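You operate a simulated robot arm through the tools that you are given. There is no shell and no other tool.

You run a simulated robot arm. Do the job below in one go: nothing can be reset, and whatever is moved stays where it is left.

Task
Dry the wet cup in the dry box.
Fine: door shut; wait till the display says DRY; leave the knob on DRY and the green cup in; leave the other cups.

Only the result counts: the job must be done as asked and must still hold three seconds after the hand-in. Knocking over, shifting, dropping, spilling or breaking anything else fails it.

Robot
A 6-joint arm with a fingered hand on a trunk, on a base that moves. Base frame: it is fixed to the floor where the robot stands at the start and does not move with it; the origin is under the middle of the robot, x ahead of it, y to its left, z up. Units: mm, rad, N and s.
With the tool pointing down near the work surface it reaches from about 160 to 860 mm from the robot's upright axis, wherever it stands. Its first joint turns from -2.897 to 2.897 rad. Places, roughly: door of the dry box [500, 0, 1000]; dry box [700, 0, 1100]; floor of the dry box [700, 0, 900]; knob of the dry box [500, -100, 1200]. Payload 5 kg.
The tool frame sits at the grasp point between the pads (the TCP): z along the fingers, y along the line on which they close. The tips reach 36 mm beyond it. The gripper opens to 120 mm; its body begins 42 mm behind the TCP. The gripper is a hand of 4 fingers: y runs from the thumb to the fingers, the wrist lies at [-19, -123, -211] in the tool frame, and closing takes about 1.5 s.
Orientation is told as [roll, pitch, yaw] about the base's x, y, z axes, in that order, counted from this pose: with the fingers straight down and the wrist toward the robot, the tool's x, y and z point along [0, 1, 0], [1, 0, 0] and [0, 0, -1] of the base frame.

Tools
- The arm moves only by the tool step_arm. Its argument "moves" is a list of rows, each an object (a shift or turn left out is 0, a gripper value left out holds the last) with "slide": the shift along the tool's x, y, z in mm, a list of three; "delta_rot": the turn, a rotation vector about the tool's x, y, z in rad, a list of three. In form: [{"slide": [x, y, z], "delta_rot": [ax, ay, az]}, ...]. A call has 1 to 20 rows; each row shifts and turns the commanded pose from where the row before left it, along the tool's axes as they then stand. "fingers" is the gripper command, from -1 (shut) to 1 (fully open), values between in proportion, set as the call begins (left out, the last holds). A row lasts 0.2 s, in which the tool goes at most 50 mm and 0.15 rad; a call with a longer step from one row to the next is refused whole, and so is a gripper value outside its range. A pose out of reach is approached as far as the arm can. The call stops where the force on the tool passes 50 N (or 10 N more than at its start, if that is more) or the arm is blocked; 0.2 s more then pass. Each finger travels about 45 mm/s and halts on what it meets, pressing with about 27 N; the grip force reading is that of the motor and also rises with nothing between the fingers. The clock runs only during rows and for 0.2 s after the last one: add rows that do not move to give the fingers time. It gives the time, the measured TCP pose, the force on the tool (base axes), the opening and the grip force at its end, in the units of the frame above (readings bear some noise), with the torque about the TCP (base axes, N m) and any sound that the robot's microphone picked up, and new pictures: "pictures" is both (left out), scene, wrist or none.
- Cameras (640 x 400 px; columns grow to the right, rows downward): "scene" is now at [82.8, 42, 1745.4]; the picture's right is [0.60, -0.80, 0.00], its down [-0.68, -0.51, -0.52] and it looks along [0.42, 0.31, -0.85] (base axes); focal length 247 px, centre (320, 200). "wrist" rides on the gripper at [73, -101, -142] in the tool frame; the picture's right is [-0.79, 0.29, -0.54], its down [-0.56, -0.70, 0.44] and it looks along [-0.25, 0.65, 0.71] (tool axes); focal length 280 px, centre (320, 200). There is no depth. A picture from a camera that has moved, and an enlarged one, comes with that camera's place and axes in the base frame and with its lens.
- slide_trunk(by): slides the trunk up (or, below 0, down) by that many mm; the arm and the scene camera ride with it, the base frame stays. It gives what a move gives, with no picture.
- steer(legs): drives the robot by 1 to 6 legs, each [ahead, turn to the left] in mm and rad, along the robot's own axes; the way and the turn of a leg run together, so that a leg with both is an arc; at most 1500 mm and 3.142 rad a leg. The arm and the cameras ride along, it lands a little off, and it stops where it bumps. It gives what a move gives, and a new picture of the scene camera.
- preshape(shape): the hand has 4 fingers and takes this shape, open, in about a second: jaw (thumb against the fingers, like two jaws); tri (thumb and two fingers); tip (a fingertip pinch); poke (one finger out to press); point (the index stretched); flat (the hand flat); cup (the hand cupped); fist (a fist). The gripper value then closes the fingers along that shape, each until it touches; the sizes above hold for jaw. It gives what a move gives, with no picture.
- pan_tilt(pan, tilt): turns the head with the scene camera to pan (to the left, within 1.501 rad either way) and tilt (down, from -0.506 to 1.204), counted from straight ahead of the robot. It gives what a move gives, and a new picture of the scene camera.
- inspect(camera, box): a new picture of the part [left, top, right, bottom] of that camera's present view, enlarged. The clock stands still meanwhile.
- sign_off(): hands the job in; it is judged then, once.

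Places have to be worked out from the pictures, the camera data and where the tool is seen. Open the gripper and draw the arm clear of the work before you hand the job in, unless the task says otherwise.

The tools are called after "Emit:" by a JSON object that holds its "fn" and its "kwargs". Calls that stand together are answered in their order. step_arm: Moves the arm, as the interface text tells. Its arguments: {"type":"object","properties":{"moves":{"type":"array","items":{"type":"object","properties":{"slide":{"type":"array","items":{"type":"number"}},"delta_rot":{"type":"array","items":{"type":"number"}}}}},"fingers":{"type":"number"},"pictures":{"type":"string","enum":["both","scene","wrist","none"]}},"required":["moves"]} The other tools are called the same way: slide_trunk (by) moves the trunk up or down; preshape (shape) gives the hand a shape; steer (legs) drives the base; pan_tilt (pan, tilt) turns the head that bears the scene camera; inspect (camera, box) takes an enlarged picture of a part of a camera's view; sign_off () hands the job in.

At the start:

```text
time_s: 0.0
tcp_pos: [358.9, 417.1, 999.8]
orientation: [0.001, -0.001, 0.0]
contact_force: [-0.1, 0.3, -0.3]
torque: [0.02, 0.04, -0.04]
gripper_width: 119.6
grip_force: 0.0
shape: jaw
trunk travel left (down, up): [-775.0, 65.0]
robot x, y, heading: [0.4, 0.6, -0.001]
head pan, tilt (commanded): [0.644, 1.021]
```

scene: 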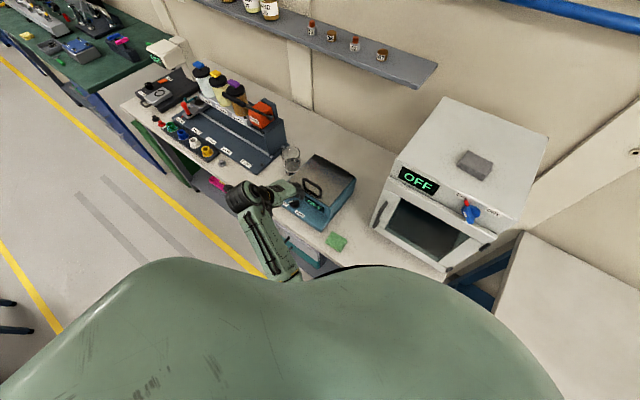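
wrist: 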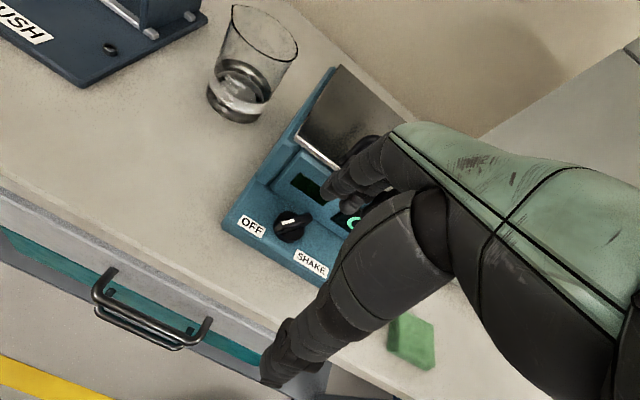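

The display of the dry box reads OFF, and the door seems shut. I take a closer look at the dry box and the cups on the bench before moving.

Emit:
{"fn": "inspect", "kwargs": {"camera": "scene", "box": [340, 80, 580, 290]}}

Emit:
{"fn": "inspect", "kwargs": {"camera": "scene", "box": [120, 40, 380, 270]}}

```text
1.90 times, centred on (460, 185) of scene
camera zoom: at [82.8, 42.0, 1745.4], right [0.6, -0.8, 0.0], down [-0.68, -0.51, -0.52], along [0.42, 0.31, -0.85], focal length 470 px, centre (53, 229)
```

zoom: 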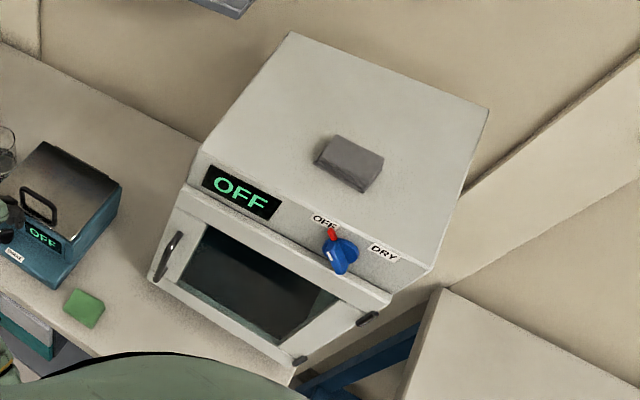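

```text
1.74 times, centred on (250, 155) of scene
camera zoom: at [82.8, 42.0, 1745.4], right [0.6, -0.8, 0.0], down [-0.68, -0.51, -0.52], along [0.42, 0.31, -0.85], focal length 429 px, centre (442, 278)
```

zoom: 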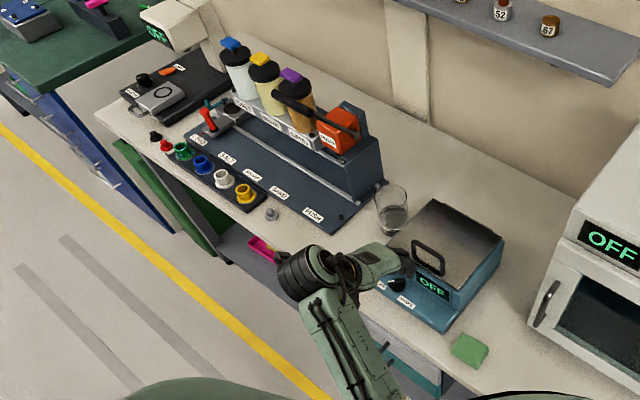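

The dry box is off, with a handle on the left of its door and a blue knob with a red pointer toward OFF. I look around with the head to find the cups.

Emit:
{"fn": "pan_tilt", "kwargs": {"pan": 0.0, "tilt": 0.8}}

Emit:
{"fn": "pan_tilt", "kwargs": {"pan": -0.9, "tilt": 0.8}}

Emit:
{"fn": "pan_tilt", "kwargs": {"pan": 1.2, "tilt": 0.8}}

```text
time_s: 1.0
tcp_pos: [358.3, 416.6, 999.9]
orientation: [-0.001, 0.001, 0.002]
contact_force: [-0.1, 0.2, -0.6]
torque: [0.02, 0.0, -0.03]
gripper_width: 119.6
grip_force: 0.0
shape: jaw
trunk travel left (down, up): [-775.0, 65.0]
robot x, y, heading: [-1.9, 1.5, 0.001]
head pan, tilt (commanded): [0.0, 0.799]
camera scene: at [108.8, 1.0, 1762.0], right [0.0, -1.0, 0.0], down [-0.72, 0.0, -0.7], along [0.7, 0.0, -0.72], focal length 247 px, centre (320, 200)
```

scene: 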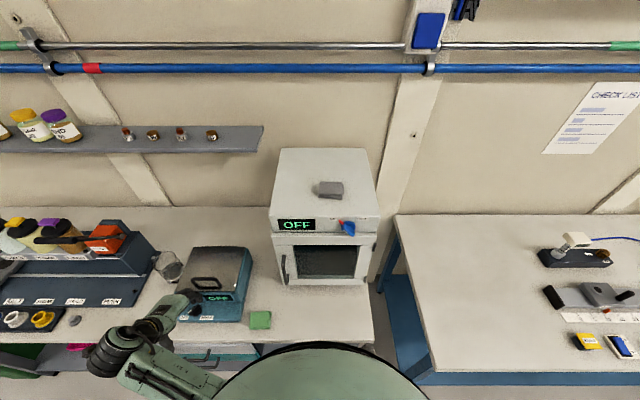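

```text
time_s: 2.2
tcp_pos: [358.7, 417.5, 1000.3]
orientation: [0.0, -0.001, 0.002]
contact_force: [-0.2, -0.2, 0.7]
torque: [-0.01, -0.01, -0.01]
gripper_width: 119.7
grip_force: 0.0
shape: jaw
trunk travel left (down, up): [-775.0, 65.0]
robot x, y, heading: [0.7, 0.5, 0.003]
head pan, tilt (commanded): [-0.901, 0.799]
camera scene: at [78.3, -62.2, 1762.0], right [-0.78, -0.62, 0.0], down [-0.45, 0.56, -0.7], along [0.43, -0.55, -0.72], focal length 247 px, centre (320, 200)
```

scene: 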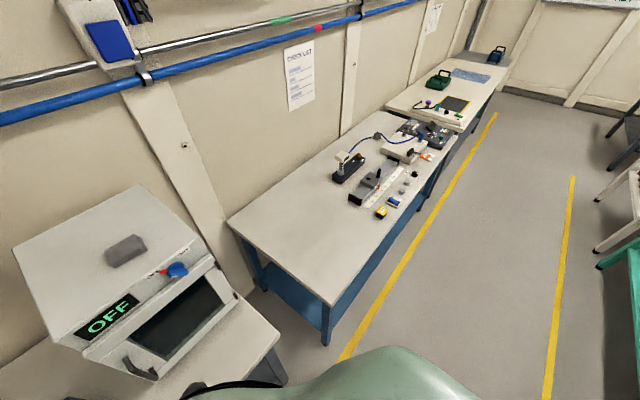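

```text
time_s: 4.2
tcp_pos: [358.0, 418.1, 1000.9]
orientation: [0.0, 0.0, 0.002]
contact_force: [0.4, 0.2, -0.2]
torque: [-0.02, 0.01, 0.01]
gripper_width: 119.5
grip_force: 0.1
shape: jaw
trunk travel left (down, up): [-775.0, 65.0]
robot x, y, heading: [-0.7, 1.8, 0.002]
head pan, tilt (commanded): [1.201, 0.799]
camera scene: at [57.4, 76.1, 1762.0], right [0.93, -0.36, 0.0], down [-0.26, -0.67, -0.7], along [0.25, 0.65, -0.72], focal length 247 px, centre (320, 200)
```

scene: 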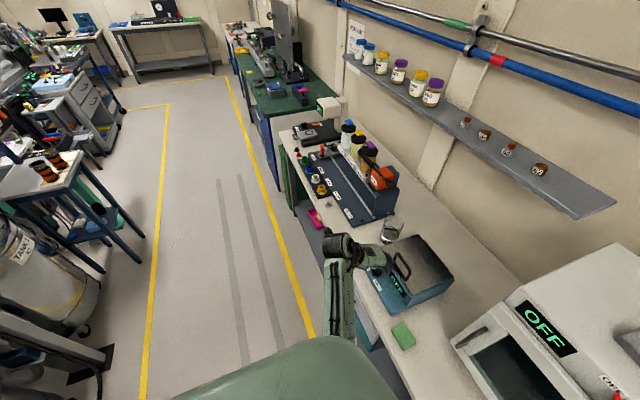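

I zoom in on the small coloured items on the blue station, the shaker and the dry box window.

Emit:
{"fn": "inspect", "kwargs": {"camera": "scene", "box": [285, 115, 405, 235]}}

Emit:
{"fn": "inspect", "kwargs": {"camera": "scene", "box": [440, 280, 640, 400]}}

Emit:
{"fn": "inspect", "kwargs": {"camera": "wrist", "box": [0, 0, 450, 380]}}

```text
3.33 times, centred on (345, 175) of scene
camera zoom: at [57.4, 76.1, 1762.0], right [0.93, -0.36, 0.0], down [-0.26, -0.67, -0.7], along [0.25, 0.65, -0.72], focal length 823 px, centre (237, 283)
```

zoom: 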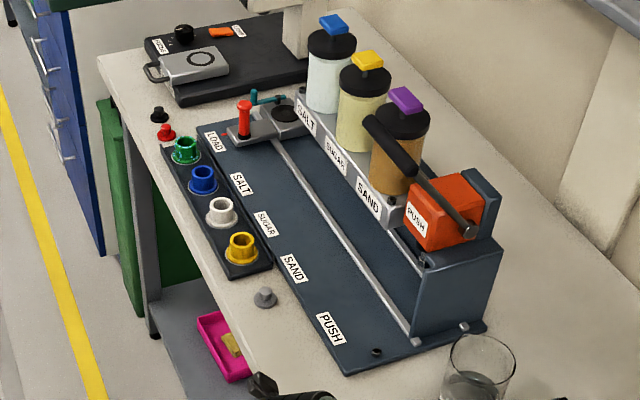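

```text
3.20 times, centred on (540, 340) of scene
camera zoom: at [57.4, 76.1, 1762.0], right [0.93, -0.36, 0.0], down [-0.26, -0.67, -0.7], along [0.25, 0.65, -0.72], focal length 790 px, centre (-384, -248)
```

zoom: 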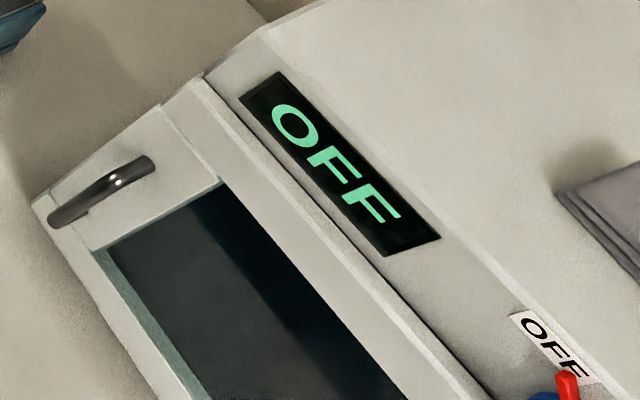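

```text
1.05 times, centred on (225, 190) of wrist (not enlarged: the box is as wide or as high as the picture)
camera zoom: at [256.5, 490.1, 1141.9], right [0.29, -0.79, 0.54], down [-0.7, -0.56, -0.44], along [0.65, -0.25, -0.71], focal length 295 px, centre (420, 210)
```

zoom: 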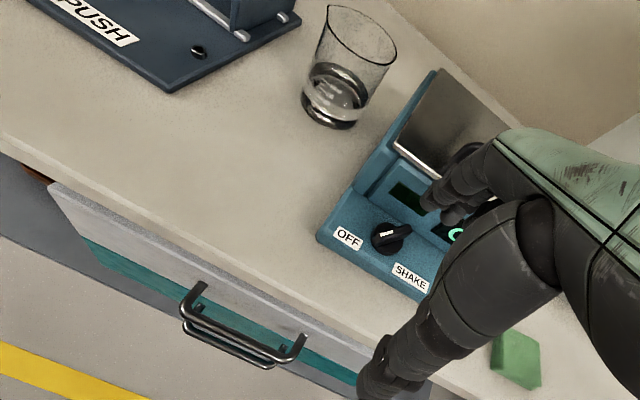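

The green, blue, white and yellow cups stand in a rail at about x 394, y 935–1200, out of reach from here, so the base must drive later. First I look at the dry box straight on to measure door, handle and knob.

Emit:
{"fn": "pan_tilt", "kwargs": {"pan": 0.0, "tilt": 0.85}}

Emit:
{"fn": "inspect", "kwargs": {"camera": "scene", "box": [250, 110, 410, 290]}}

Emit:
{"fn": "inspect", "kwargs": {"camera": "scene", "box": [270, 190, 390, 270]}}

```text
time_s: 5.6
tcp_pos: [358.7, 417.8, 1000.5]
orientation: [0.0, 0.0, 0.001]
contact_force: [0.1, 0.1, 0.4]
torque: [-0.02, 0.01, -0.02]
gripper_width: 119.5
grip_force: 0.1
shape: jaw
trunk travel left (down, up): [-775.0, 65.0]
robot x, y, heading: [1.7, 2.6, 0.005]
head pan, tilt (commanded): [0.0, 0.85]
camera scene: at [106.3, 1.0, 1758.0], right [0.0, -1.0, 0.0], down [-0.75, 0.0, -0.66], along [0.66, 0.0, -0.75], focal length 247 px, centre (320, 200)
```

scene: 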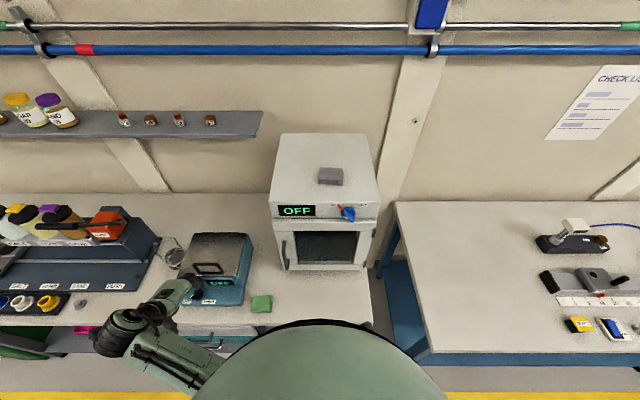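

```text
2.22 times, centred on (330, 200) of scene
camera zoom: at [106.3, 1.0, 1758.0], right [0.0, -1.0, 0.0], down [-0.75, 0.0, -0.66], along [0.66, 0.0, -0.75], focal length 548 px, centre (298, 200)
```

zoom: 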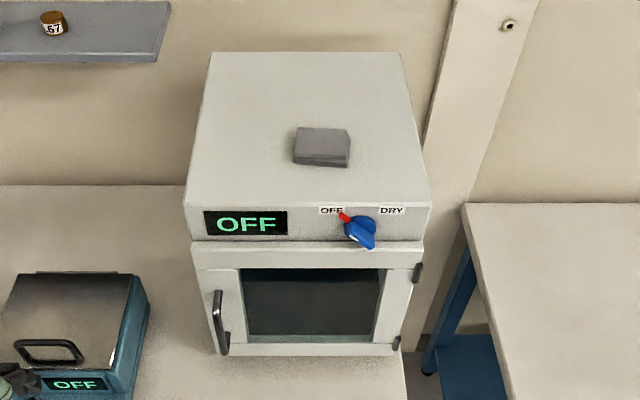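

```text
5.00 times, centred on (330, 230) of scene
camera zoom: at [106.3, 1.0, 1758.0], right [0.0, -1.0, 0.0], down [-0.75, 0.0, -0.66], along [0.66, 0.0, -0.75], focal length 1234 px, centre (270, 50)
```

zoom: 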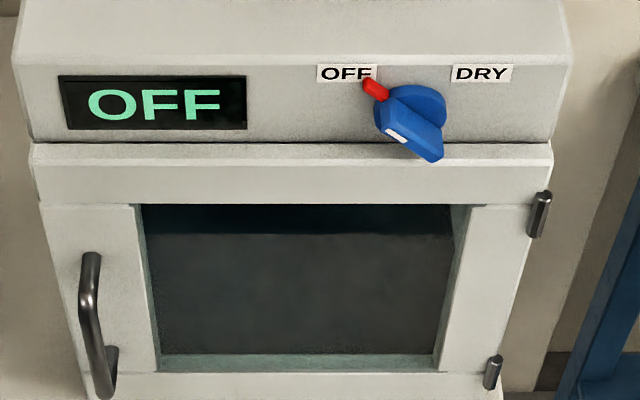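

The door is hinged on the right, with a vertical bar handle on the left and the knob above. I raise the hand well clear of the shaker first, then look with the wrist camera.

Emit:
{"fn": "step_arm", "kwargs": {"moves": [{"slide": [0, 0, -45]}, {"slide": [0, 0, -45]}, {"slide": [0, 0, -45]}, {"slide": [0, 0, -45]}, {"slide": [0, 0, -45]}], "pictures": "both"}}

```text
time_s: 6.8
tcp_pos: [391.8, 440.9, 1159.9]
orientation: [0.004, -0.007, 0.005]
contact_force: [-0.2, 0.0, 0.0]
torque: [-0.01, 0.0, -0.03]
gripper_width: 119.9
grip_force: 0.0
shape: jaw
out of reach, approached as far as the arm can: row 3, 4, 5
trunk travel left (down, up): [-775.0, 65.0]
robot x, y, heading: [0.4, -0.7, -0.003]
head pan, tilt (commanded): [0.0, 0.85]
camera scene: at [107.1, 1.7, 1757.9], right [0.0, -1.0, 0.0], down [-0.75, 0.0, -0.66], along [0.66, 0.0, -0.75], focal length 247 px, centre (320, 200)
camera wrist: at [289.3, 512.3, 1301.0], right [0.29, -0.79, 0.54], down [-0.7, -0.56, -0.45], along [0.66, -0.25, -0.71], focal length 280 px, centre (320, 200)
```

scene: 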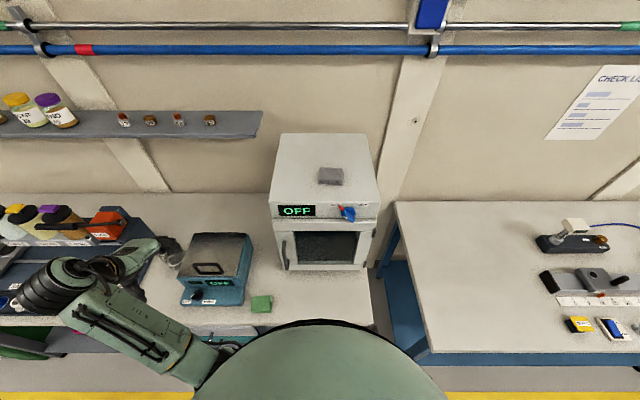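
wrist: 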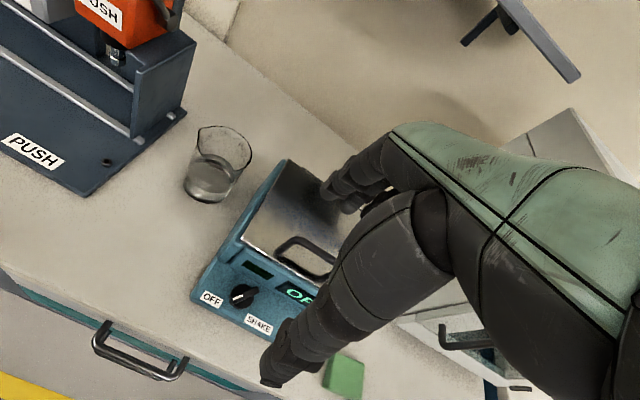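

The arm topped out at about z 1160 with the tool down, clear of the shaker. I back the base up by about 300 mm to gain room for swinging the door and get a second view of the box.

Emit:
{"fn": "steer", "kwargs": {"legs": [[-300, 0]]}}

Emit:
{"fn": "inspect", "kwargs": {"camera": "scene", "box": [260, 100, 400, 230]}}

```text
time_s: 9.0
tcp_pos: [97.2, 439.9, 1158.9]
orientation: [0.006, -0.008, 0.003]
contact_force: [0.0, 0.5, 0.0]
torque: [-0.02, -0.03, 0.05]
gripper_width: 119.4
grip_force: 0.0
shape: jaw
trunk travel left (down, up): [-775.0, 65.0]
robot x, y, heading: [-294.8, 3.4, 0.003]
head pan, tilt (commanded): [0.0, 0.85]
camera scene: at [-189.4, 1.0, 1757.9], right [0.0, -1.0, 0.0], down [-0.75, 0.0, -0.66], along [0.66, 0.0, -0.75], focal length 247 px, centre (320, 200)
```

scene: 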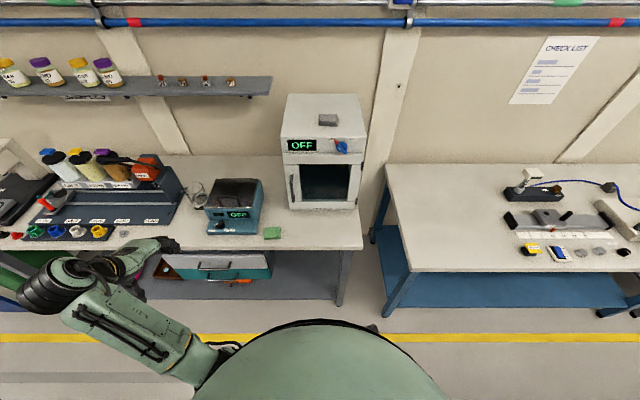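

```text
3.08 times, centred on (330, 165) of scene
camera zoom: at [-189.4, 1.0, 1757.9], right [0.0, -1.0, 0.0], down [-0.75, 0.0, -0.66], along [0.66, 0.0, -0.75], focal length 759 px, centre (289, 308)
```

zoom: 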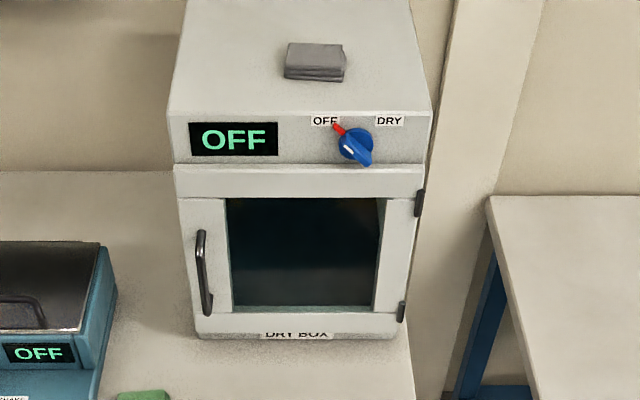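

From two base positions I can triangulate. I take tighter zooms of handle, knob and box edges from here.

Emit:
{"fn": "inspect", "kwargs": {"camera": "scene", "box": [284, 130, 316, 218]}}

Emit:
{"fn": "inspect", "kwargs": {"camera": "scene", "box": [325, 130, 369, 158]}}

Emit:
{"fn": "inspect", "kwargs": {"camera": "scene", "box": [280, 145, 370, 215]}}

```text
4.55 times, centred on (300, 174) of scene
camera zoom: at [-189.4, 1.0, 1757.9], right [0.0, -1.0, 0.0], down [-0.75, 0.0, -0.66], along [0.66, 0.0, -0.75], focal length 1122 px, centre (411, 318)
```

zoom: 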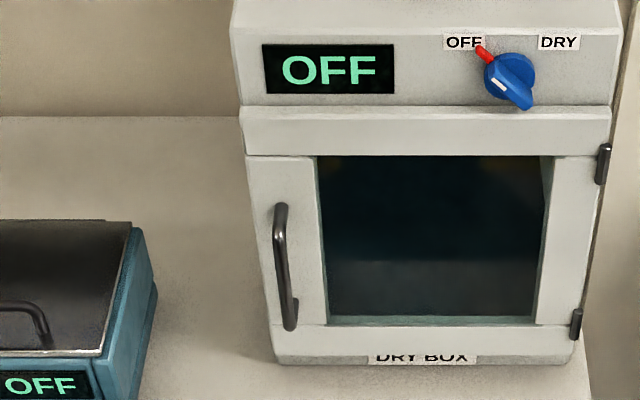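

```text
14.29 times, centred on (347, 144) of scene
camera zoom: at [-189.4, 1.0, 1757.9], right [0.0, -1.0, 0.0], down [-0.75, 0.0, -0.66], along [0.66, 0.0, -0.75], focal length 3526 px, centre (-66, 1000)
```

zoom: 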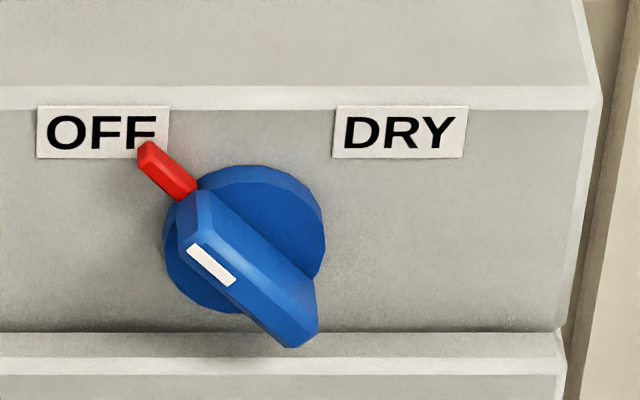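

```text
5.71 times, centred on (325, 180) of scene
camera zoom: at [-189.4, 1.0, 1757.9], right [0.0, -1.0, 0.0], down [-0.75, 0.0, -0.66], along [0.66, 0.0, -0.75], focal length 1410 px, centre (291, 314)
```

zoom: 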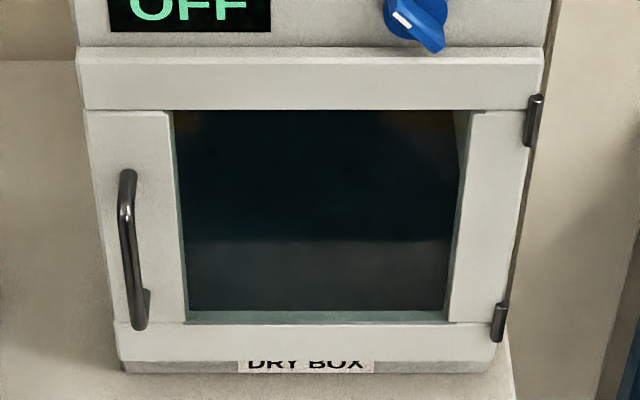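

Triangulating gives: handle bar at about x 480, y 111, z 985–1100; hinge near (525, -158); knob axis near (531, -76, 1228); bench top about z 868. I move the hand to free air in front of the bench, then turn it to point forward with the closing line horizontal.

Emit:
{"fn": "step_arm", "kwargs": {"moves": [{"slide": [-40, 18, 18]}, {"slide": [-40, 18, 18]}, {"slide": [-40, 18, 18]}, {"slide": [-40, 18, 18]}, {"slide": [-40, 18, 18]}, {"slide": [-40, 18, 18]}], "pictures": "none"}}

```text
time_s: 10.4
tcp_pos: [208.3, 197.9, 1050.4]
orientation: [0.006, -0.009, 0.003]
contact_force: [0.2, -0.7, 0.7]
torque: [0.01, 0.0, -0.02]
gripper_width: 119.6
grip_force: 0.0
shape: jaw
trunk travel left (down, up): [-775.0, 65.0]
robot x, y, heading: [-296.7, -2.7, -0.003]
head pan, tilt (commanded): [0.0, 0.85]
```

The arm follows well. I now turn the hand to point along +x with thumb on the left (tool x up), 120° about one axis in free air.

Emit:
{"fn": "step_arm", "kwargs": {"moves": [{"delta_rot": [-0.0863, 0.0863, 0.0863]}, {"delta_rot": [-0.0863, 0.0863, 0.0863]}, {"delta_rot": [-0.0863, 0.0863, 0.0863]}, {"delta_rot": [-0.0863, 0.0863, 0.0863]}, {"delta_rot": [-0.0863, 0.0863, 0.0863]}, {"delta_rot": [-0.0863, 0.0863, 0.0863]}, {"delta_rot": [-0.0863, 0.0863, 0.0863]}], "pictures": "both"}}

```text
time_s: 12.0
tcp_pos: [206.7, 200.0, 1052.6]
orientation: [0.795, -0.343, -0.785]
contact_force: [-0.5, -1.0, -0.3]
torque: [0.04, 0.02, -0.01]
gripper_width: 119.6
grip_force: 0.0
shape: jaw
trunk travel left (down, up): [-775.0, 65.0]
robot x, y, heading: [-301.0, 1.7, -0.002]
head pan, tilt (commanded): [0.0, 0.85]
camera scene: at [-189.9, 0.7, 1758.0], right [0.0, -1.0, 0.0], down [-0.75, 0.0, -0.66], along [0.66, 0.0, -0.75], focal length 247 px, centre (320, 200)
camera wrist: at [65.1, 268.1, 1160.0], right [-0.43, -0.9, -0.07], down [-0.35, 0.24, -0.9], along [0.83, -0.36, -0.42], focal length 280 px, centre (320, 200)
```

scene: 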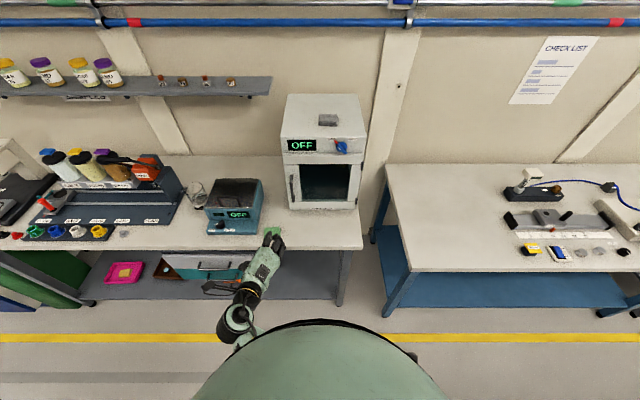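
wrist: 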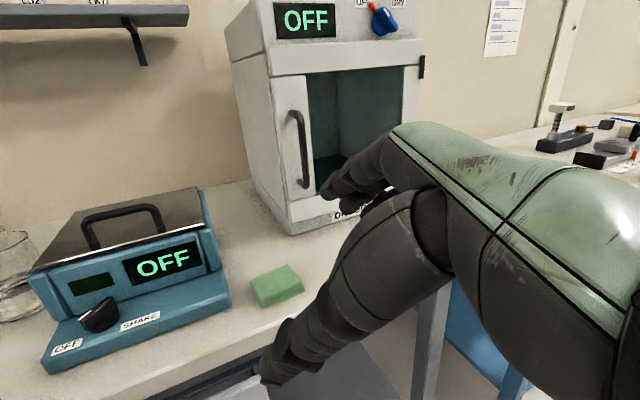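

The turn goes smoothly and the handle is clearly visible in the wrist picture. I complete the remaining turn.

Emit:
{"fn": "step_arm", "kwargs": {"moves": [{"delta_rot": [-0.0863, 0.0863, 0.0863]}, {"delta_rot": [-0.0863, 0.0863, 0.0863]}, {"delta_rot": [-0.0863, 0.0863, 0.0863]}, {"delta_rot": [-0.0863, 0.0863, 0.0863]}, {"delta_rot": [-0.0863, 0.0863, 0.0863]}, {"delta_rot": [-0.0863, 0.0863, 0.0863]}, {"delta_rot": [-0.0863, 0.0863, 0.0863]}], "pictures": "both"}}

```text
time_s: 13.6
tcp_pos: [202.9, 196.3, 1108.5]
orientation: [1.562, -0.003, -1.568]
contact_force: [-0.6, 0.6, -0.1]
torque: [-0.01, -0.01, -0.02]
gripper_width: 119.7
grip_force: 0.1
shape: jaw
out of reach, approached as far as the arm can: row 6, 7
trunk travel left (down, up): [-775.0, 65.0]
robot x, y, heading: [-296.9, -2.9, -0.003]
head pan, tilt (commanded): [0.0, 0.85]
camera scene: at [-190.2, 1.0, 1758.0], right [0.0, -1.0, 0.0], down [-0.75, 0.0, -0.66], along [0.66, 0.0, -0.75], focal length 247 px, centre (320, 200)
camera wrist: at [60.3, 296.9, 1182.2], right [-0.55, -0.29, -0.78], down [0.43, 0.7, -0.57], along [0.72, -0.65, -0.26], focal length 280 px, centre (320, 200)
```

scene: 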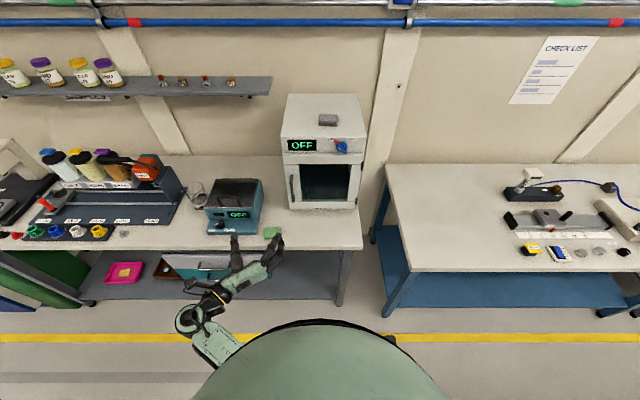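
wrist: 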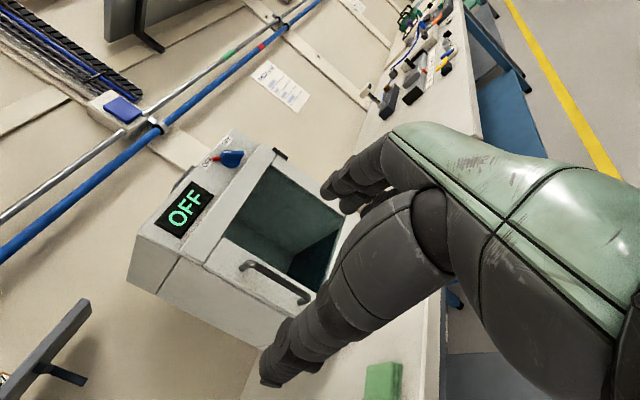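

The hand now points forward, but had to rise to z 1108, so the arm can't fold lower here. I lower the trunk by 65 mm to bring the hand to handle height.

Emit:
{"fn": "slide_trunk", "kwargs": {"by": -65}}

Emit:
{"fn": "inspect", "kwargs": {"camera": "wrist", "box": [120, 120, 380, 330]}}

```text
time_s: 14.7
tcp_pos: [203.5, 195.5, 1044.6]
orientation: [1.56, -0.006, -1.564]
contact_force: [-0.6, 0.6, -0.4]
torque: [0.01, 0.0, 0.0]
gripper_width: 119.6
grip_force: 0.0
shape: jaw
trunk travel left (down, up): [-710.0, 130.0]
robot x, y, heading: [-296.7, 0.7, -0.002]
head pan, tilt (commanded): [0.0, 0.85]
```

```text
1.90 times, centred on (250, 225) of wrist
camera zoom: at [60.5, 296.6, 1117.0], right [-0.55, -0.3, -0.78], down [0.43, 0.7, -0.57], along [0.72, -0.65, -0.26], focal length 534 px, centre (453, 152)
```

zoom: 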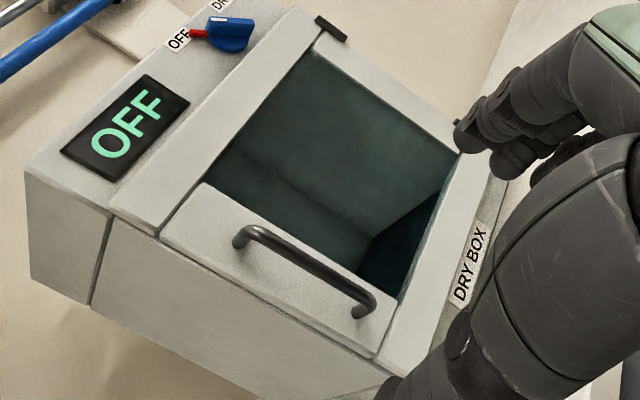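

The handle is in view; I estimate the bar at y ≈ 113–118. I move to a pre-grasp pose with fingertips just short of the bar.

Emit:
{"fn": "step_arm", "kwargs": {"moves": [{"slide": [0, 16, 40]}, {"slide": [0, 16, 40]}, {"slide": [0, 16, 40]}, {"slide": [0, 16, 40]}, {"slide": [0, 16, 40]}], "pictures": "both"}}

```text
time_s: 15.8
tcp_pos: [404.0, 113.5, 1053.6]
orientation: [1.549, -0.006, -1.563]
contact_force: [0.4, -0.6, 0.0]
torque: [0.02, -0.01, 0.02]
gripper_width: 119.8
grip_force: 0.1
shape: jaw
out of reach, approached as far as the arm can: row 3, 4, 5
trunk travel left (down, up): [-710.0, 130.0]
robot x, y, heading: [-294.5, 2.0, 0.003]
head pan, tilt (commanded): [0.0, 0.85]
camera scene: at [-188.3, 0.5, 1692.9], right [0.0, -1.0, 0.0], down [-0.75, 0.0, -0.66], along [0.66, 0.0, -0.75], focal length 247 px, centre (320, 200)
camera wrist: at [261.2, 214.3, 1127.9], right [-0.56, -0.3, -0.78], down [0.43, 0.7, -0.57], along [0.71, -0.65, -0.26], focal length 280 px, centre (320, 200)
```

scene: 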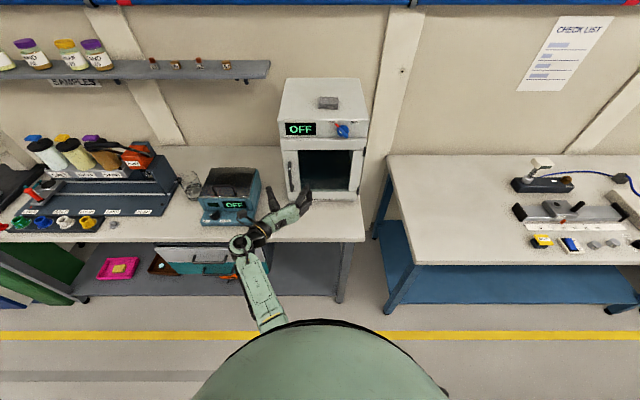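
wrist: 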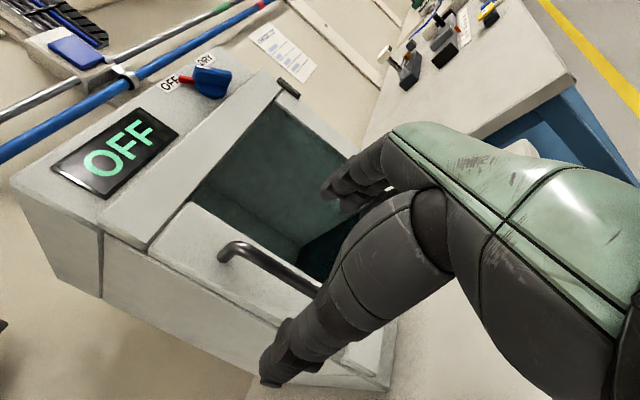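

The arm is again at a lower height limit, so I drop the trunk 60 mm more for margin and then raise the hand back to about z 1043.

Emit:
{"fn": "slide_trunk", "kwargs": {"by": -60}}

Emit:
{"fn": "step_arm", "kwargs": {"moves": [{"slide": [25, 0, 0]}, {"slide": [24, 0, 10]}], "pictures": "wrist"}}

Emit:
{"fn": "inspect", "kwargs": {"camera": "scene", "box": [260, 130, 380, 230]}}

```text
time_s: 16.9
tcp_pos: [402.0, 113.1, 994.0]
orientation: [1.553, -0.006, -1.562]
contact_force: [0.0, 0.5, 0.5]
torque: [0.02, 0.0, 0.01]
gripper_width: 119.7
grip_force: 0.0
shape: jaw
trunk travel left (down, up): [-650.0, 190.0]
robot x, y, heading: [-299.5, 1.2, -0.002]
head pan, tilt (commanded): [0.0, 0.85]
```

```text
time_s: 17.4
tcp_pos: [413.6, 113.9, 1042.6]
orientation: [1.551, -0.006, -1.562]
contact_force: [0.2, 0.6, 0.5]
torque: [-0.02, -0.01, 0.0]
gripper_width: 119.6
grip_force: 0.2
shape: jaw
trunk travel left (down, up): [-650.0, 190.0]
robot x, y, heading: [-296.5, -2.8, 0.002]
head pan, tilt (commanded): [0.0, 0.85]
camera wrist: at [270.2, 214.4, 1116.8], right [-0.55, -0.3, -0.78], down [0.43, 0.7, -0.57], along [0.71, -0.65, -0.26], focal length 280 px, centre (320, 200)
```

wrist: 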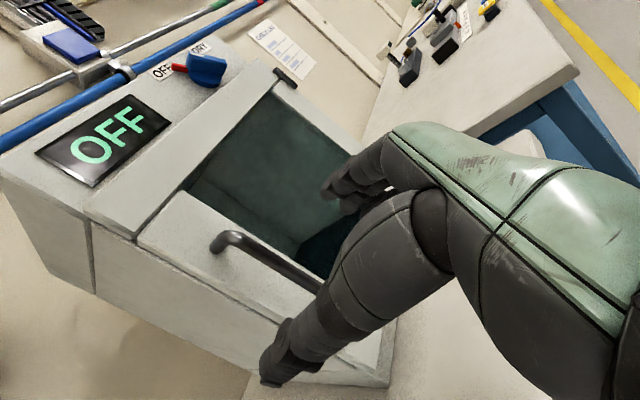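

```text
4.00 times, centred on (320, 180) of scene
camera zoom: at [-189.3, 0.9, 1632.9], right [0.0, -1.0, 0.0], down [-0.75, 0.0, -0.66], along [0.66, 0.0, -0.75], focal length 987 px, centre (320, 280)
```

zoom: 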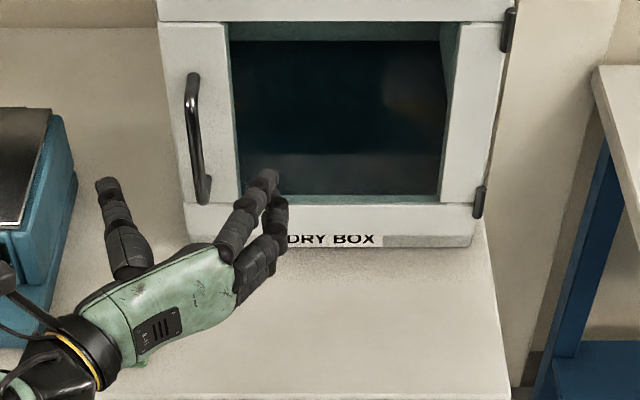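

The scene zoom shows thumb left and fingers right of the bar, nicely centred. I advance so that the bar lies between the fingers, just short of the door face.

Emit:
{"fn": "step_arm", "kwargs": {"moves": [{"slide": [0, 3, 20]}, {"slide": [0, 0, 20]}, {"slide": [0, 0, 14]}], "pictures": "wrist"}}

Emit:
{"fn": "inspect", "kwargs": {"camera": "scene", "box": [260, 130, 380, 230]}}

```text
time_s: 18.2
tcp_pos: [468.2, 112.7, 1042.0]
orientation: [1.55, -0.005, -1.561]
contact_force: [0.4, 0.0, -0.6]
torque: [0.02, -0.03, 0.0]
gripper_width: 119.7
grip_force: 0.0
shape: jaw
trunk travel left (down, up): [-650.0, 190.0]
robot x, y, heading: [-297.4, -0.2, 0.002]
head pan, tilt (commanded): [0.0, 0.85]
camera wrist: at [324.7, 212.7, 1115.7], right [-0.55, -0.3, -0.78], down [0.43, 0.7, -0.57], along [0.71, -0.65, -0.26], focal length 280 px, centre (320, 200)
```

wrist: 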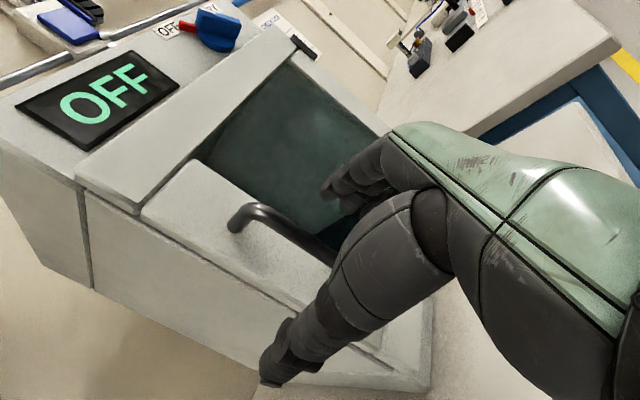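

```text
4.00 times, centred on (320, 180) of scene
camera zoom: at [-189.5, 0.8, 1633.0], right [0.0, -1.0, 0.0], down [-0.75, 0.0, -0.66], along [0.66, 0.0, -0.75], focal length 987 px, centre (320, 280)
```

zoom: 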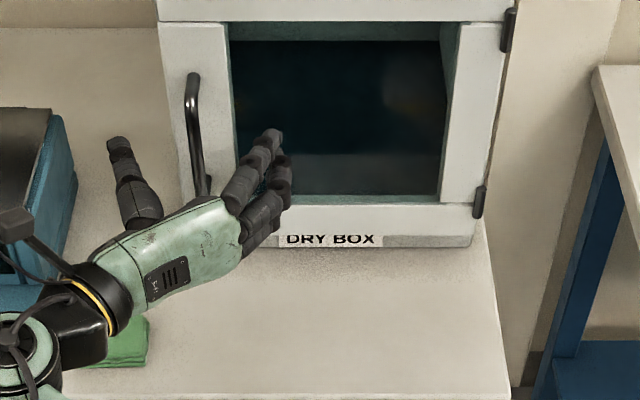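

The bar now sits between thumb and fingers with no contact yet. I close the hand on it and give it time.

Emit:
{"fn": "step_arm", "kwargs": {"moves": [{}, {}, {}, {}, {}, {}, {}, {}, {}], "fingers": -1, "pictures": "wrist"}}

Emit:
{"fn": "inspect", "kwargs": {"camera": "scene", "box": [260, 130, 380, 230]}}

```text
time_s: 20.2
tcp_pos: [467.5, 112.7, 1041.4]
orientation: [1.551, -0.004, -1.561]
contact_force: [1.7, 1.6, 0.0]
torque: [-0.06, -0.07, 0.03]
gripper_width: 0.0
grip_force: 26.7
shape: jaw
trunk travel left (down, up): [-650.0, 190.0]
robot x, y, heading: [-296.6, -0.6, -0.003]
head pan, tilt (commanded): [0.0, 0.85]
camera wrist: at [324.4, 213.1, 1115.6], right [-0.55, -0.3, -0.78], down [0.43, 0.7, -0.57], along [0.72, -0.65, -0.26], focal length 280 px, centre (320, 200)
```

wrist: 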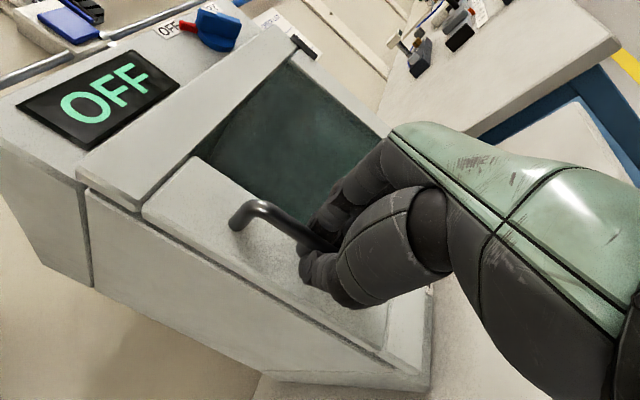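

```text
4.00 times, centred on (320, 180) of scene
camera zoom: at [-189.5, 1.1, 1633.0], right [0.0, -1.0, 0.0], down [-0.75, 0.0, -0.66], along [0.66, 0.0, -0.75], focal length 987 px, centre (320, 280)
```

zoom: 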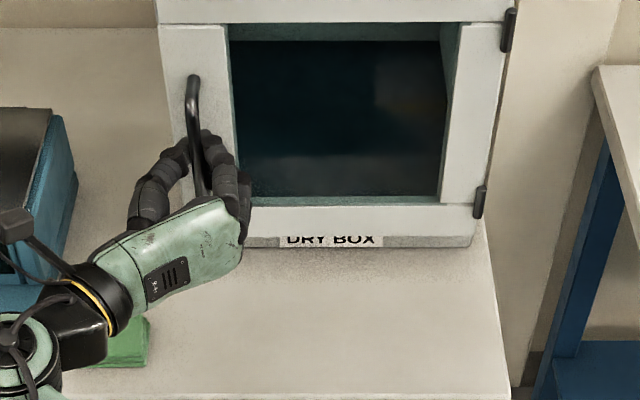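

The fingers have closed around behind the bar. I pull gently along the first 10° of the door arc about the right-hand hinge.

Emit:
{"fn": "step_arm", "kwargs": {"moves": [{"slide": [0, 1, -10]}, {"slide": [0, 2, -12]}, {"slide": [0, 3, -12]}, {"slide": [0, 5, -12]}], "pictures": "wrist"}}

Emit:
{"fn": "inspect", "kwargs": {"camera": "scene", "box": [260, 130, 380, 230]}}

```text
time_s: 21.2
tcp_pos: [423.9, 101.2, 1041.9]
orientation: [1.549, -0.007, -1.561]
contact_force: [-1.0, 4.8, -3.7]
torque: [-0.03, 0.01, 0.1]
gripper_width: 0.0
grip_force: 26.6
shape: jaw
trunk travel left (down, up): [-650.0, 190.0]
robot x, y, heading: [-298.4, 1.2, 0.005]
head pan, tilt (commanded): [0.0, 0.85]
camera wrist: at [279.3, 202.6, 1116.2], right [-0.56, -0.3, -0.78], down [0.42, 0.7, -0.57], along [0.72, -0.65, -0.26], focal length 280 px, centre (320, 200)
```

wrist: 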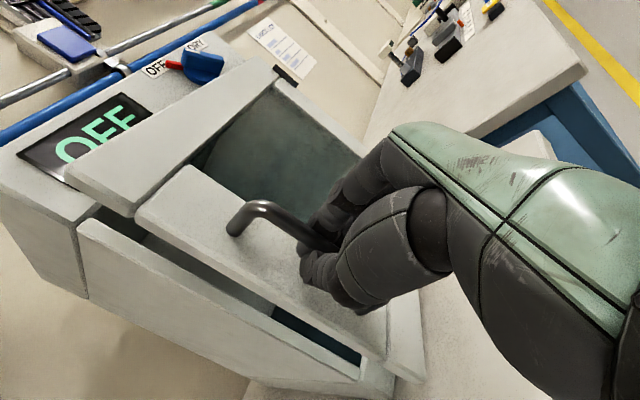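

```text
4.00 times, centred on (320, 180) of scene
camera zoom: at [-190.1, 1.9, 1632.9], right [0.0, -1.0, 0.0], down [-0.75, 0.0, -0.66], along [0.66, 0.0, -0.75], focal length 987 px, centre (320, 280)
```

zoom: 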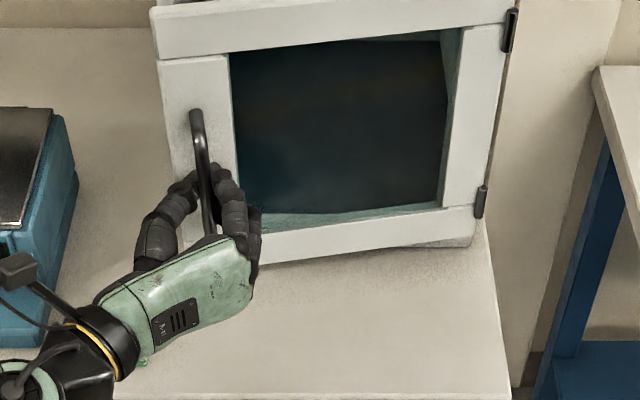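

The door swings freely with little force. I continue along the arc, turning the hand with the door by 5° a row for the next 20°.

Emit:
{"fn": "step_arm", "kwargs": {"moves": [{"slide": [0, 8.5, -22.1], "delta_rot": [0.0873, 0, 0]}, {"slide": [0, 9.7, -22.2], "delta_rot": [0.0873, 0, 0]}, {"slide": [0, 9.8, -22.3], "delta_rot": [0.0873, 0, 0]}, {"slide": [0, 9.8, -22.3], "delta_rot": [0.0873, 0, 0]}], "pictures": "scene"}}

```text
time_s: 22.2
tcp_pos: [339.6, 47.8, 1045.0]
orientation: [1.551, 0.001, -1.214]
contact_force: [-2.5, 3.2, -1.1]
torque: [0.0, 0.01, 0.02]
gripper_width: 0.0
grip_force: 27.0
shape: jaw
trunk travel left (down, up): [-650.0, 190.0]
robot x, y, heading: [-296.2, 2.1, 0.003]
head pan, tilt (commanded): [0.0, 0.85]
camera scene: at [-191.5, -0.1, 1633.1], right [0.0, -1.0, 0.0], down [-0.75, 0.0, -0.66], along [0.66, 0.0, -0.75], focal length 247 px, centre (320, 200)
```

scene: 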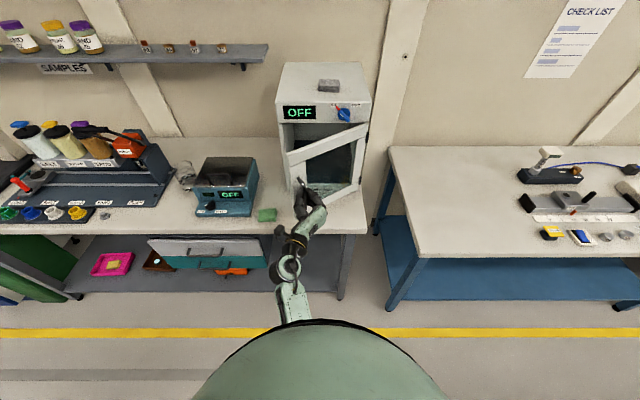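

The door is about 30° open and forces stay low. I go on with the same arc.

Emit:
{"fn": "step_arm", "kwargs": {"moves": [{"slide": [0, 9.8, -22.3], "delta_rot": [0.0873, 0, 0]}, {"slide": [0, 9.8, -22.3], "delta_rot": [0.0873, 0, 0]}, {"slide": [0, 9.8, -22.3], "delta_rot": [0.0873, 0, 0]}, {"slide": [0, 9.8, -22.3], "delta_rot": [0.0873, 0, 0]}], "pictures": "scene"}}

Emit:
{"fn": "inspect", "kwargs": {"camera": "scene", "box": [250, 100, 410, 240]}}

```text
time_s: 23.1
tcp_pos: [287.9, -27.4, 1045.7]
orientation: [1.494, -0.083, -1.079]
contact_force: [-41.3, 24.2, 3.6]
torque: [0.05, 0.13, 0.42]
gripper_width: 4.3
grip_force: 27.6
shape: jaw
trunk travel left (down, up): [-650.0, 190.0]
robot x, y, heading: [-297.6, 0.8, 0.006]
head pan, tilt (commanded): [0.0, 0.85]
stopped in row 4: the force on the tool passed its limit at 57 N (the readings are from after the stop); the commanded pose is now the measured one
camera scene: at [-199.0, 4.1, 1633.6], right [0.01, -1.0, 0.0], down [-0.75, -0.01, -0.66], along [0.66, 0.0, -0.75], focal length 247 px, centre (320, 200)
```

scene: 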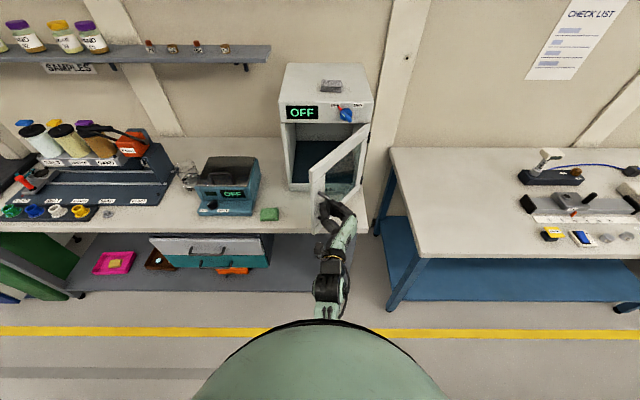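

```text
2.86 times, centred on (330, 170) of scene
camera zoom: at [-199.0, 4.1, 1633.6], right [0.01, -1.0, 0.0], down [-0.75, -0.01, -0.66], along [0.66, 0.0, -0.75], focal length 705 px, centre (291, 286)
```

zoom: 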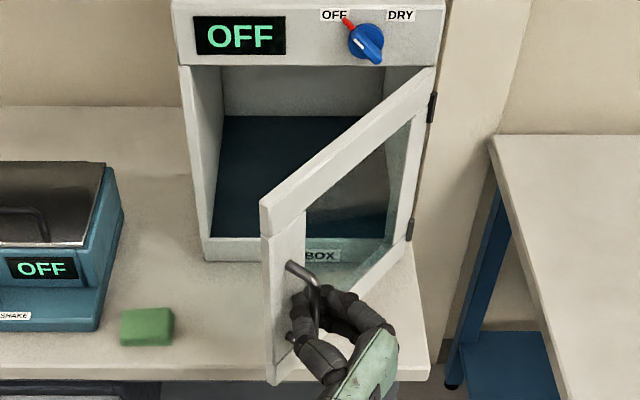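

The door is about 50° open and the arm ran into resistance as the hand yaw got awkward. I release the handle and back the hand out along its own axis.

Emit:
{"fn": "step_arm", "kwargs": {"moves": [{}, {}, {}, {}, {}, {}, {}, {}], "fingers": 1, "pictures": "wrist"}}

Emit:
{"fn": "inspect", "kwargs": {"camera": "scene", "box": [250, 100, 410, 240]}}

```text
time_s: 24.9
tcp_pos: [294.1, -32.0, 1043.0]
orientation: [1.489, -0.081, -1.084]
contact_force: [-0.5, 0.0, 0.1]
torque: [0.01, -0.02, 0.0]
gripper_width: 119.4
grip_force: 0.0
shape: jaw
trunk travel left (down, up): [-650.0, 190.0]
robot x, y, heading: [-298.6, -0.4, 0.003]
head pan, tilt (commanded): [0.0, 0.85]
camera wrist: at [122.1, 0.0, 1117.9], right [-0.37, -0.59, -0.72], down [0.04, 0.76, -0.65], along [0.93, -0.27, -0.26], focal length 280 px, centre (320, 200)
```

wrist: 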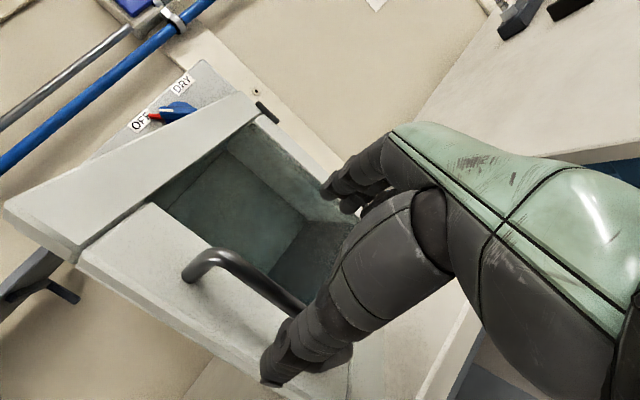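

```text
2.86 times, centred on (330, 170) of scene
camera zoom: at [-190.5, 1.2, 1633.0], right [0.0, -1.0, 0.0], down [-0.75, 0.0, -0.66], along [0.66, 0.0, -0.75], focal length 705 px, centre (291, 286)
```

zoom: 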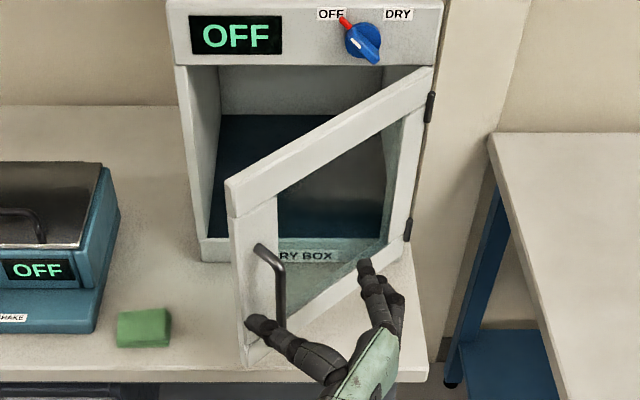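

The hand is open with the handle free between thumb and fingers. I back straight out, then turn the hand square to the front again.

Emit:
{"fn": "step_arm", "kwargs": {"moves": [{"slide": [0, 0, -30]}, {"slide": [0, 0, -30]}, {"slide": [0, 0, -30]}, {"slide": [0, 0, -10], "delta_rot": [-0.122, 0, 0]}, {"slide": [0, 0, -10], "delta_rot": [-0.122, 0, 0]}, {"slide": [0, 0, 0], "delta_rot": [-0.122, 0, 0]}, {"slide": [0, 0, 0], "delta_rot": [-0.12, 0, 0]}], "pictures": "both"}}

```text
time_s: 25.9
tcp_pos: [257.6, -87.3, 1121.0]
orientation: [1.635, -0.158, -1.159]
contact_force: [-0.4, -0.4, 0.4]
torque: [0.0, 0.01, 0.01]
gripper_width: 119.4
grip_force: 0.1
shape: jaw
trunk travel left (down, up): [-650.0, 190.0]
robot x, y, heading: [-298.6, 2.3, 0.002]
head pan, tilt (commanded): [0.0, 0.85]
stopped in row 4: the arm was blocked; the commanded pose is now the measured one
camera scene: at [-182.1, 4.9, 1632.1], right [0.0, -1.0, 0.0], down [-0.75, 0.0, -0.66], along [0.66, 0.0, -0.75], focal length 247 px, centre (320, 200)
camera wrist: at [78.5, -45.1, 1167.6], right [-0.29, -0.57, -0.77], down [0.2, 0.75, -0.63], along [0.94, -0.33, -0.1], focal length 280 px, centre (320, 200)
```

scene: 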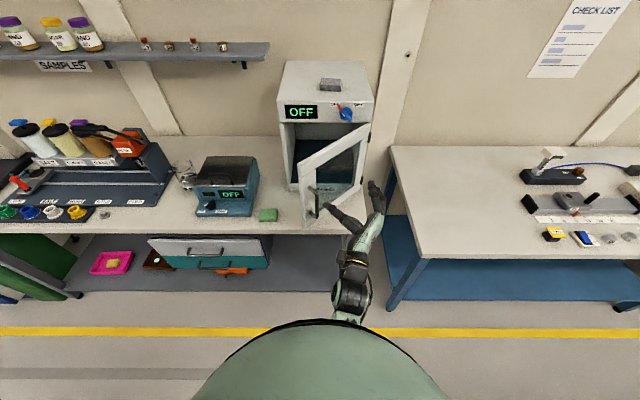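
wrist: 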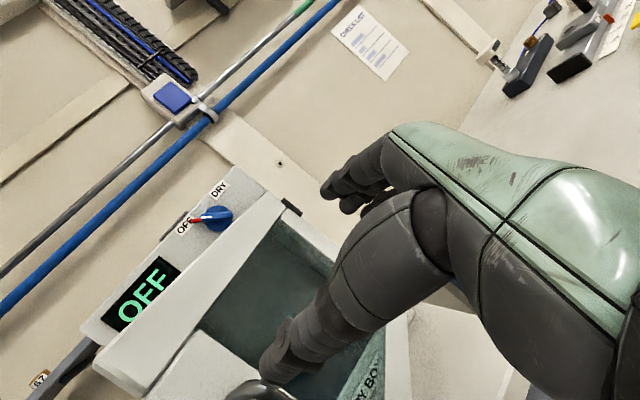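

The arm was blocked in the retreat, likely folding against itself, and the hand rose to z 1121. I zoom in to see where the hand is relative to the door and handle.

Emit:
{"fn": "inspect", "kwargs": {"camera": "scene", "box": [270, 120, 420, 330]}}

Emit:
{"fn": "inspect", "kwargs": {"camera": "wrist", "box": [80, 180, 480, 400]}}

```text
1.90 times, centred on (345, 225) of scene
camera zoom: at [-182.1, 4.9, 1632.1], right [0.0, -1.0, 0.0], down [-0.75, 0.0, -0.66], along [0.66, 0.0, -0.75], focal length 470 px, centre (272, 152)
```

zoom: 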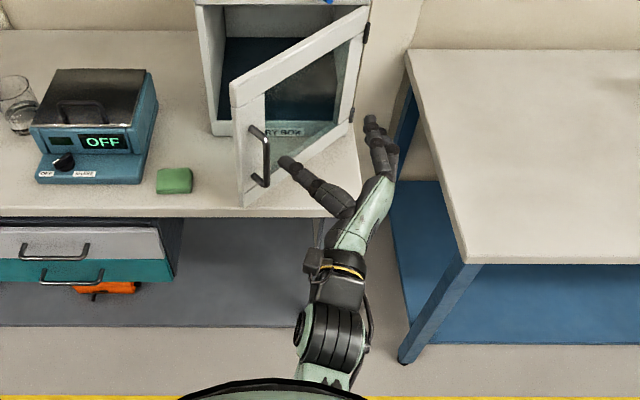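

```text
1.60 times, centred on (280, 290) of wrist
camera zoom: at [78.5, -45.1, 1167.6], right [-0.29, -0.57, -0.77], down [0.2, 0.75, -0.63], along [0.94, -0.33, -0.1], focal length 449 px, centre (384, 56)
```

zoom: 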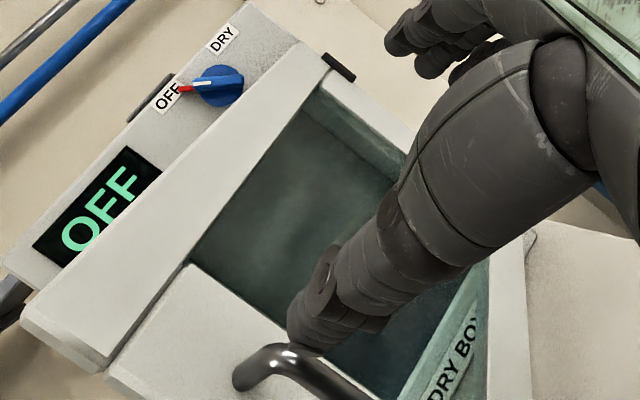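

The hand is free of the handle, with thumb above and right of it and no contact. I back the base 200 mm so the arm has room to unfold.

Emit:
{"fn": "steer", "kwargs": {"legs": [[-200, 0]]}}

```text
time_s: 27.6
tcp_pos: [56.9, -88.4, 1120.1]
orientation: [1.633, -0.154, -1.157]
contact_force: [-0.1, -0.2, 0.4]
torque: [-0.02, -0.04, 0.0]
gripper_width: 119.9
grip_force: 0.0
shape: jaw
trunk travel left (down, up): [-650.0, 190.0]
robot x, y, heading: [-497.7, -1.8, 0.006]
head pan, tilt (commanded): [0.0, 0.85]
camera scene: at [-382.7, 2.6, 1632.3], right [0.0, -1.0, 0.0], down [-0.76, 0.0, -0.66], along [0.66, 0.0, -0.76], focal length 247 px, centre (320, 200)
```

scene: 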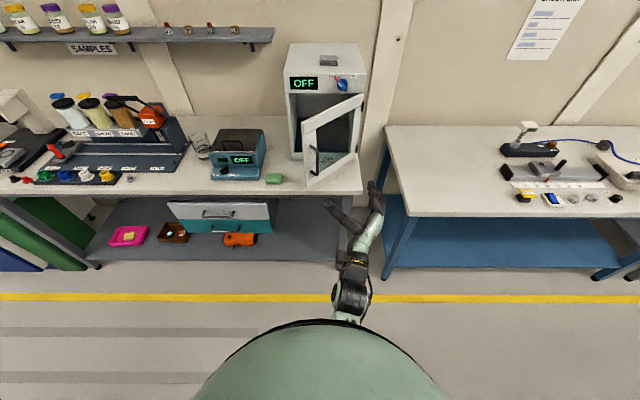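

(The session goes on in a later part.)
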